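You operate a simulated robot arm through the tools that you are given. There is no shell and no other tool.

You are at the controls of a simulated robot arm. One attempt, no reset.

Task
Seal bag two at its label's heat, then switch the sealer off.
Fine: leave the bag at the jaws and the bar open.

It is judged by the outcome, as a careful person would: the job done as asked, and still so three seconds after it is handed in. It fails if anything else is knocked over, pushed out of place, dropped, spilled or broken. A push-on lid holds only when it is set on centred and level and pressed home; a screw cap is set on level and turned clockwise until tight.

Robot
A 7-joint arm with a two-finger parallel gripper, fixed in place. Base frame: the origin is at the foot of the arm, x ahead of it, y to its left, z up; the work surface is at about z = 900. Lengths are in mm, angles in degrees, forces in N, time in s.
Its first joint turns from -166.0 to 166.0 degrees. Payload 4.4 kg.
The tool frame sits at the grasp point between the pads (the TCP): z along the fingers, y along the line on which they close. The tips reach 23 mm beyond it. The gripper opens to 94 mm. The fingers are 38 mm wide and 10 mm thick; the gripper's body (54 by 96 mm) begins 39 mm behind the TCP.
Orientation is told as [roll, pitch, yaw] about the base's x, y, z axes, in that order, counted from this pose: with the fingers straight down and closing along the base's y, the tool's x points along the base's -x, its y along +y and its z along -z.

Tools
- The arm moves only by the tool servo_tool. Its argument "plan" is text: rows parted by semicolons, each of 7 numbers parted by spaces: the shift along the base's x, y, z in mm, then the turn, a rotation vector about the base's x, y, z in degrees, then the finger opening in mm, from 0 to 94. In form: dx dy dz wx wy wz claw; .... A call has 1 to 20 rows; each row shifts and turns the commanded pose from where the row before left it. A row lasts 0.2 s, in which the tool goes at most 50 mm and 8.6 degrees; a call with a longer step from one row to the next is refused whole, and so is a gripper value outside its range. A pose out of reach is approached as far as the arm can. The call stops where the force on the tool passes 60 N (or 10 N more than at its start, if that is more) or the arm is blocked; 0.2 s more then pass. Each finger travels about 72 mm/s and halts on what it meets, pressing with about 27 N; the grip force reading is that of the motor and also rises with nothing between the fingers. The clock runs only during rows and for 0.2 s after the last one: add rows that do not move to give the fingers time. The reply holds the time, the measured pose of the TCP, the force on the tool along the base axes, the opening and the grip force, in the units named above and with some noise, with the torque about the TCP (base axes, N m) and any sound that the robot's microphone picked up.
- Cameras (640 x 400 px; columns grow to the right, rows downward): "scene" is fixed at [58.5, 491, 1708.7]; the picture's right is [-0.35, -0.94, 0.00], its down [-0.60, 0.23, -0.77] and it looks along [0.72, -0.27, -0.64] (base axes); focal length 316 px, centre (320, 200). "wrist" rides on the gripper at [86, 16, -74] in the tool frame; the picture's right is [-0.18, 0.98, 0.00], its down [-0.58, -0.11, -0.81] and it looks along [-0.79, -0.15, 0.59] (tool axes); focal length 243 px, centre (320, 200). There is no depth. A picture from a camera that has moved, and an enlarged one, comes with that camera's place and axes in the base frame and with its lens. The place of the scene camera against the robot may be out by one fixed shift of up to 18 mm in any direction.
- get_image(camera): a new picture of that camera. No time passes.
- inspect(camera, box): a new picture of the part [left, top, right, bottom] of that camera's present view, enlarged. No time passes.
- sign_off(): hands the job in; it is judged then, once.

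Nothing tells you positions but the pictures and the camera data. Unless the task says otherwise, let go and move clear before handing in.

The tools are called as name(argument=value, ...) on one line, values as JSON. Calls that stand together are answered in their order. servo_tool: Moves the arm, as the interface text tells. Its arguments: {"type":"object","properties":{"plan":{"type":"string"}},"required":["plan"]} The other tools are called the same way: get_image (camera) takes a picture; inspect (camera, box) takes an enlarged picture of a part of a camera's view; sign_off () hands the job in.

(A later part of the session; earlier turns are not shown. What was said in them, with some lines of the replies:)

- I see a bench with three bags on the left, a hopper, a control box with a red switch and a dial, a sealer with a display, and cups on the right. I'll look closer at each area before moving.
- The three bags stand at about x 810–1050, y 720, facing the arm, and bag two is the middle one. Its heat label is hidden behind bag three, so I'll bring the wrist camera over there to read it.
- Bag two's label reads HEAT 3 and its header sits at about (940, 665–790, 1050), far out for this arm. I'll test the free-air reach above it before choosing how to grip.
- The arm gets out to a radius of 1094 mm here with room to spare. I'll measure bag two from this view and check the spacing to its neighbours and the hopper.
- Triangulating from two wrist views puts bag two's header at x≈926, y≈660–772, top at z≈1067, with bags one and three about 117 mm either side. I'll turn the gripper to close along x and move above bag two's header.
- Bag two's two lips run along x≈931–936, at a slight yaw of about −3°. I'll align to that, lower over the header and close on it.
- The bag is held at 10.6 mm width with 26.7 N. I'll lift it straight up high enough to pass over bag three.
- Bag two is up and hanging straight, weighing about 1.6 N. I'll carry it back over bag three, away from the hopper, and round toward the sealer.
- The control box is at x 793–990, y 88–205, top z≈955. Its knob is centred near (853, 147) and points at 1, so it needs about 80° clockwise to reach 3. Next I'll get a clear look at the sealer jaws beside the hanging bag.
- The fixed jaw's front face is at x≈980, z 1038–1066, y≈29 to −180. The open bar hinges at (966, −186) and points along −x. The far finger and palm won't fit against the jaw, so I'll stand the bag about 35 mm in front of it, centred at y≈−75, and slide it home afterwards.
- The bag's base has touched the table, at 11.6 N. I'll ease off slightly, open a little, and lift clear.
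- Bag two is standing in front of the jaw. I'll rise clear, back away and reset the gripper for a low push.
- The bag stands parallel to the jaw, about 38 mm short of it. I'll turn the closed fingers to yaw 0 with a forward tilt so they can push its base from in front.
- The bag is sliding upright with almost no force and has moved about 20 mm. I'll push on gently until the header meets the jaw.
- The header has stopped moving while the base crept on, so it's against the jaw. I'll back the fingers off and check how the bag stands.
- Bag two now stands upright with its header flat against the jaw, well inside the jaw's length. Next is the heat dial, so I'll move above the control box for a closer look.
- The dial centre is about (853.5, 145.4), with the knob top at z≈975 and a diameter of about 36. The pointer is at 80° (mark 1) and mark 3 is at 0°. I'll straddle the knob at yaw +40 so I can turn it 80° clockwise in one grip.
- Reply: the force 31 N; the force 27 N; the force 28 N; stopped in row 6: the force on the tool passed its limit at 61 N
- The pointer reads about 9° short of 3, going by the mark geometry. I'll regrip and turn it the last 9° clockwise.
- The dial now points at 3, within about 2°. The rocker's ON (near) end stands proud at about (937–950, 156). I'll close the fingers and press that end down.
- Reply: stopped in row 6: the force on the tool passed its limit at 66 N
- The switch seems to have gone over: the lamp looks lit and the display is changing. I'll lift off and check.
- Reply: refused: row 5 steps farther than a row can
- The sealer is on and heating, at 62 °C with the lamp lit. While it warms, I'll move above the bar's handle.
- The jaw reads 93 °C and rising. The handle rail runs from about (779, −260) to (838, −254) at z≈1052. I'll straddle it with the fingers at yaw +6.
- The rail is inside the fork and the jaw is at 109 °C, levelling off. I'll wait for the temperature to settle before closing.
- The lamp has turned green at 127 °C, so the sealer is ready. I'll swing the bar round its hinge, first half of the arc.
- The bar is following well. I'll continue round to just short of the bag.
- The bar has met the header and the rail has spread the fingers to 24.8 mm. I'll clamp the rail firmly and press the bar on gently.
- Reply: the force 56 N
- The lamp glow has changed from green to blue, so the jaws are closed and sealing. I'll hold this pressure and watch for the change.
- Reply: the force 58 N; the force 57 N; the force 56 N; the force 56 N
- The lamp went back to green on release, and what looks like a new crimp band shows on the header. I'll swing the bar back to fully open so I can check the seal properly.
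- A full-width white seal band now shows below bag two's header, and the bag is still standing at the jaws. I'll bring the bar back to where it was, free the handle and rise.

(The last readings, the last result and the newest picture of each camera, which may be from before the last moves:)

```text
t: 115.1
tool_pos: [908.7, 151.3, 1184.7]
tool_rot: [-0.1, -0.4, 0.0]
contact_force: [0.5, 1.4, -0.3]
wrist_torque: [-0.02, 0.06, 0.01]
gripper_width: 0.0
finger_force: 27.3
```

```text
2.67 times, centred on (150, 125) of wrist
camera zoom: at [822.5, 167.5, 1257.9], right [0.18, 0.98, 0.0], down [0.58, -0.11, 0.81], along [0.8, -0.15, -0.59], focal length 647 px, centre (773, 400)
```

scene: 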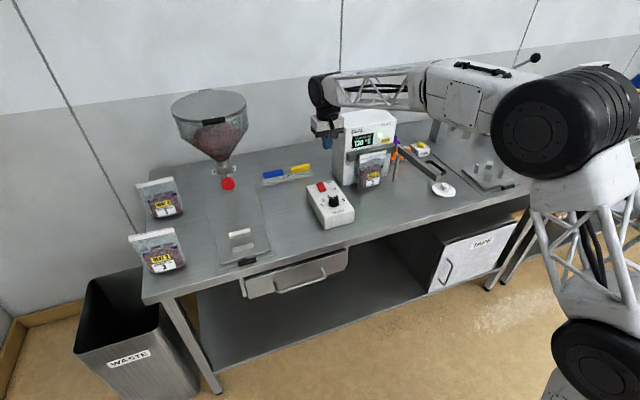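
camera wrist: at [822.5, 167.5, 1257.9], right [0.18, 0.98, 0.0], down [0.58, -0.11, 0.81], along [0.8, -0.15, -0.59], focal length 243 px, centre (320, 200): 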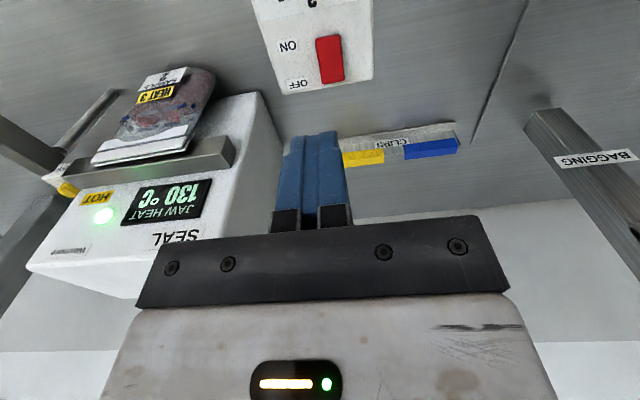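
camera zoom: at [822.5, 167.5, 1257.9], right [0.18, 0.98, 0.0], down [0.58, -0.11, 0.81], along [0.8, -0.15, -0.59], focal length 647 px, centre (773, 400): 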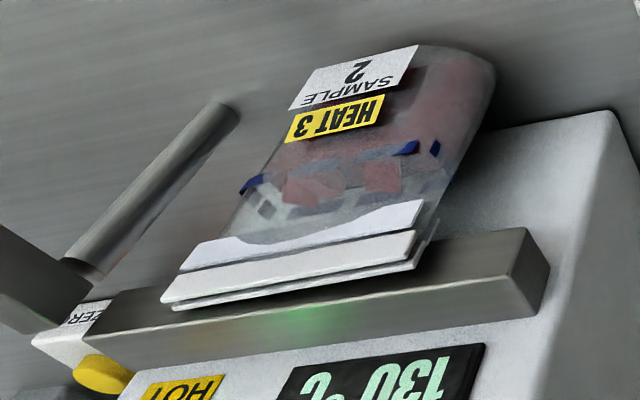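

The rocker's OFF (far) end now stands proud, at about (970–977, 156). I'll move above it and look before pressing.

servo_tool(plan="10 1 -15 0 0 0 0; 12 1 -20 0 0 0 0; 12 1 -25 0 0 0 0; 12 1 -25 0 0 0 0; 12 0.5 -25 0 0 0 0; 3 0 -20 0 0 0 0; 0 0 0 0 0 0 0")

get_image(camera="scene")

get_image(camera="wrist")

```text
t: 116.7
tool_pos: [969.7, 157.1, 1054.6]
tool_rot: [0.0, -0.3, -0.1]
contact_force: [0.3, -0.1, 0.6]
wrist_torque: [-0.02, 0.0, 0.01]
gripper_width: 0.3
finger_force: 26.8
```

```text
taken
```

scene: 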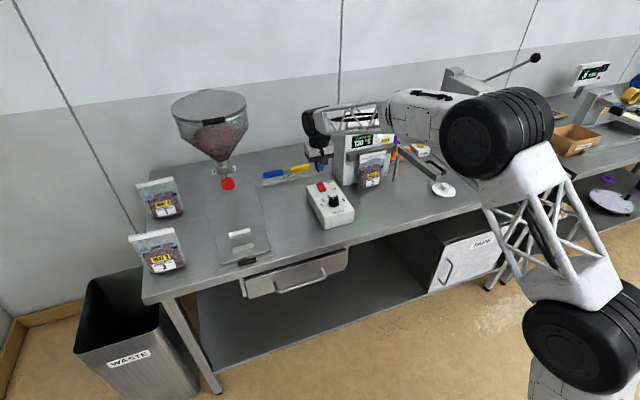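

```text
taken
camera wrist: at [884.0, 172.6, 1128.9], right [0.18, 0.98, 0.0], down [0.58, -0.11, 0.81], along [0.8, -0.15, -0.59], focal length 243 px, centre (320, 200)
```

wrist: 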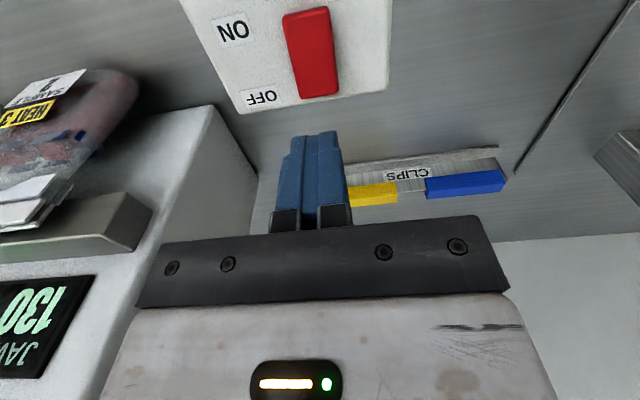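

servo_tool(plan="0 -1 -20 0 0 0 0; 0 -1 -20 0 0 0 0; 0 0 -12 0 0 0 0; 0 0 -5 0 0 0 0; 0 0 -3 0 0 0 0; 0 0 -2 0 0 0 0; 0 0 -2 0 0 0 0; 0 0 -1 0 0 0 0")

get_image(camera="wrist")

inspect(camera="scene", box=[290, 90, 430, 230])

```text
t: 118.6
tool_pos: [972.0, 155.1, 995.0]
tool_rot: [0.1, -0.8, 0.1]
contact_force: [0.5, -0.5, 3.5]
wrist_torque: [-0.04, 0.03, -0.02]
gripper_width: 0.0
finger_force: 26.7
stopped in row 8: the force on the tool passed its limit at 63 N (the readings are from after the stop); the commanded pose is now the measured one
```

```text
taken
camera wrist: at [884.7, 170.8, 1068.5], right [0.18, 0.98, 0.0], down [0.57, -0.11, 0.81], along [0.8, -0.15, -0.58], focal length 243 px, centre (320, 200)
```

wrist: 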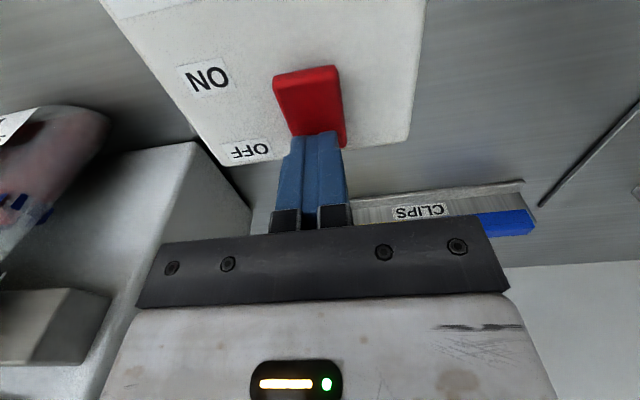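

```text
2.86 times, centred on (360, 160) of scene
camera zoom: at [58.5, 491.0, 1708.7], right [-0.35, -0.94, 0.0], down [-0.6, 0.23, -0.77], along [0.72, -0.27, -0.64], focal length 902 px, centre (206, 314)
```

zoom: 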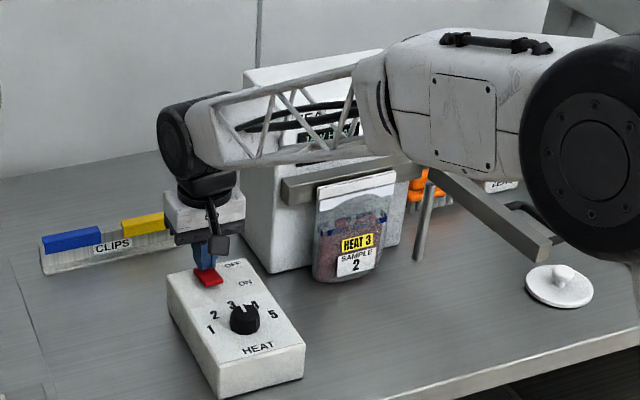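

servo_tool(plan="0 0 5 0 0 0 0; 0 0 20 0 0 0 0; -10 0 30 0 0 0 0; -25 0 30 0 0 0 0; -30 0 30 0 0 0 0; -35 0 20 0 0 0 0; -35 0 10 0 0 0 0; 0 0 0 0 0 0 0")

get_image(camera="wrist")

inspect(camera="scene", box=[290, 90, 430, 230])

inspect(camera="wrist", box=[260, 40, 400, 160])

```text
t: 120.4
tool_pos: [837.2, 154.2, 1139.3]
tool_rot: [0.0, -0.7, -0.1]
contact_force: [-0.6, -1.1, 1.4]
wrist_torque: [0.01, 0.01, 0.02]
gripper_width: 0.1
finger_force: 26.8
```

```text
taken
camera wrist: at [749.9, 170.8, 1211.7], right [0.18, 0.98, 0.0], down [0.57, -0.11, 0.81], along [0.8, -0.15, -0.58], focal length 243 px, centre (320, 200)
```

wrist: 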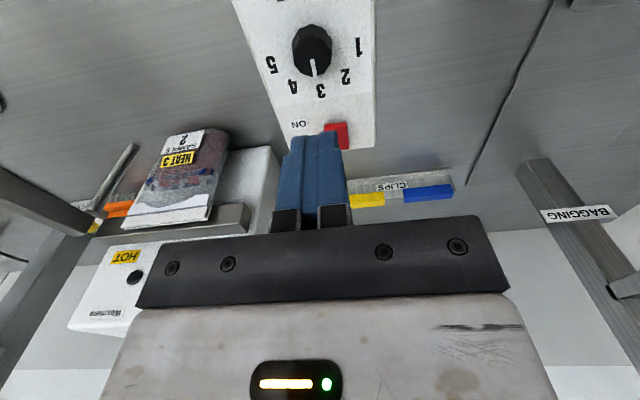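

```text
2.86 times, centred on (360, 160) of scene
camera zoom: at [58.5, 491.0, 1708.7], right [-0.35, -0.94, 0.0], down [-0.6, 0.23, -0.77], along [0.72, -0.27, -0.64], focal length 902 px, centre (206, 314)
```

zoom: 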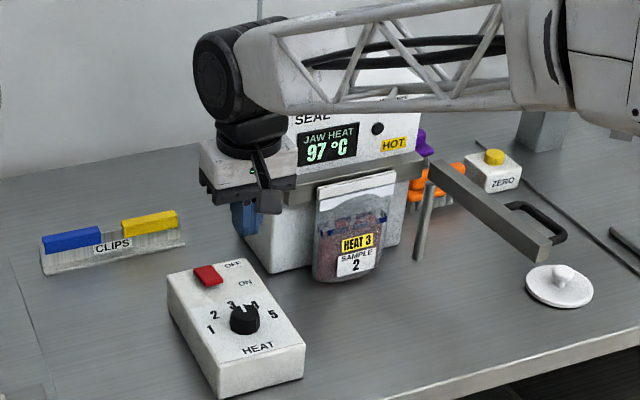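

```text
3.33 times, centred on (330, 100) of wrist
camera zoom: at [749.9, 170.8, 1211.7], right [0.18, 0.98, 0.0], down [0.57, -0.11, 0.81], along [0.8, -0.15, -0.58], focal length 809 px, centre (287, 533)
```

zoom: 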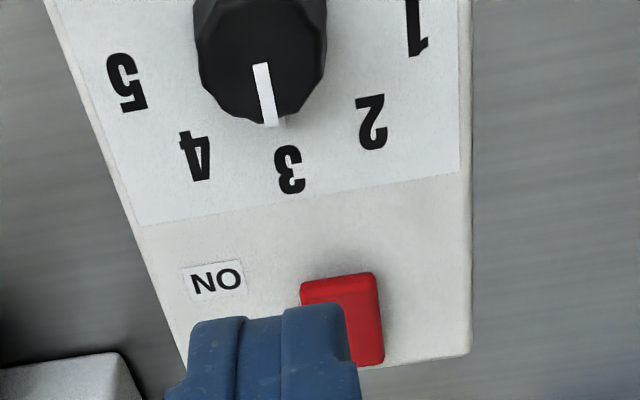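

The sealer is off: lamp out and jaw cooling, at 97 °C. I'll move the arm well clear and make a last check of everything.

servo_tool(plan="-20 -5 20 0 0 0 0; -25 -10 25 0 0 0 20; -25 -15 25 0 0 0 40; -25 -20 25 0 0 0 60; -25 -20 20 0 0 0 60; -20 -15 10 0 0 0 60; 0 0 0 0 0 0 60")

get_image(camera="scene")

get_image(camera="wrist")

inspect(camera="scene", box=[350, 120, 410, 200])

inspect(camera="scene", box=[290, 100, 460, 240])

```text
t: 122.0
tool_pos: [696.1, 68.5, 1263.8]
tool_rot: [0.0, -0.7, 0.0]
contact_force: [0.0, -0.4, 0.2]
wrist_torque: [0.03, -0.03, -0.02]
gripper_width: 59.9
finger_force: 0.1
```

```text
taken
```

scene: 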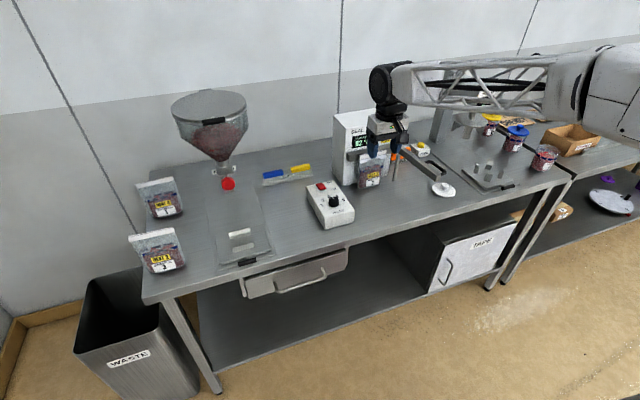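

```text
taken
camera wrist: at [609.7, 84.5, 1337.5], right [0.18, 0.98, 0.0], down [0.57, -0.11, 0.81], along [0.8, -0.15, -0.58], focal length 243 px, centre (320, 200)
```

wrist: 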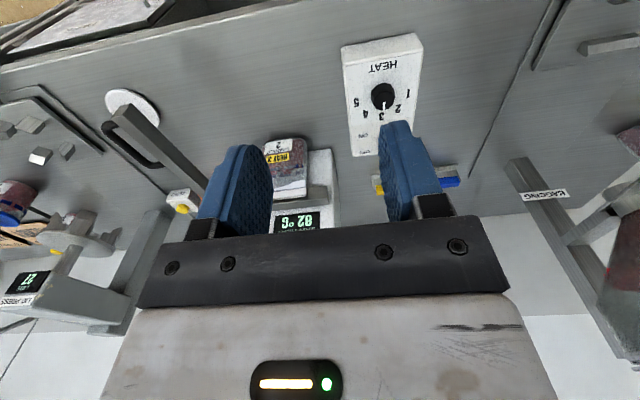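

```text
5.00 times, centred on (380, 160) of scene
camera zoom: at [58.5, 491.0, 1708.7], right [-0.35, -0.94, 0.0], down [-0.6, 0.23, -0.77], along [0.72, -0.27, -0.64], focal length 1578 px, centre (20, 400)
```

zoom: 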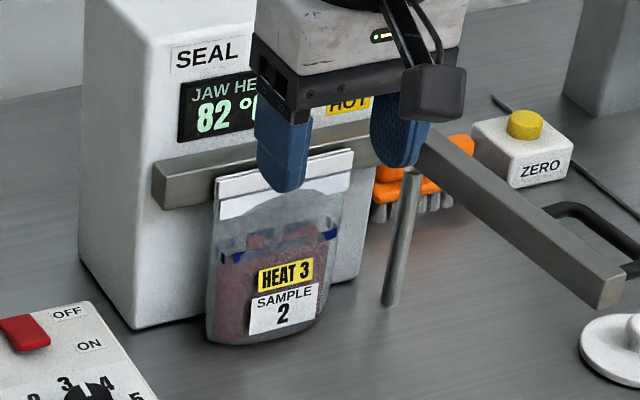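

```text
2.86 times, centred on (375, 170) of scene
camera zoom: at [58.5, 491.0, 1708.7], right [-0.35, -0.94, 0.0], down [-0.6, 0.23, -0.77], along [0.72, -0.27, -0.64], focal length 902 px, centre (163, 286)
```

zoom: 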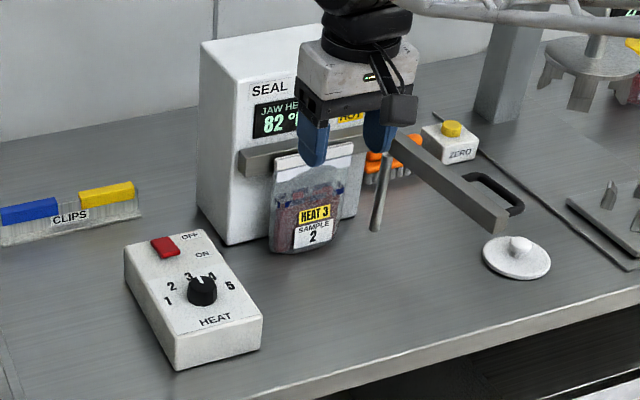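

Bag two stands sealed at the jaws with a full-width band under its header. The dial is at 3, the sealer is off and cooling (82 °C), the bar is open, the arm is clear, and nothing else looks disturbed. I'm handing the job in.

sign_off()

```text
The job is handed in.
```

Bag two is sealed at heat 3, as its label says, and the sealer is switched off. The job is handed in, but no verdict came back.

- **Seal:** I waited for the ready lamp, then held the jaws closed for about five seconds at 129–130 °C. A seal band now runs the full width under the header. During the hold the bar still looked about 3° short of parallel to the jaw. The pinch was tightest at the hinge end of the header, so that is the one place the seal could be uneven.
- **Sealer:** The dial is on 3 and the switch is at OFF. The lamp is out, and the jaw had cooled to 82 °C at the last look.
- **Left as is:** The bag is standing at the jaws with the bar open, and the arm is clear. Bags one and three and the rest of the bench look undisturbed.
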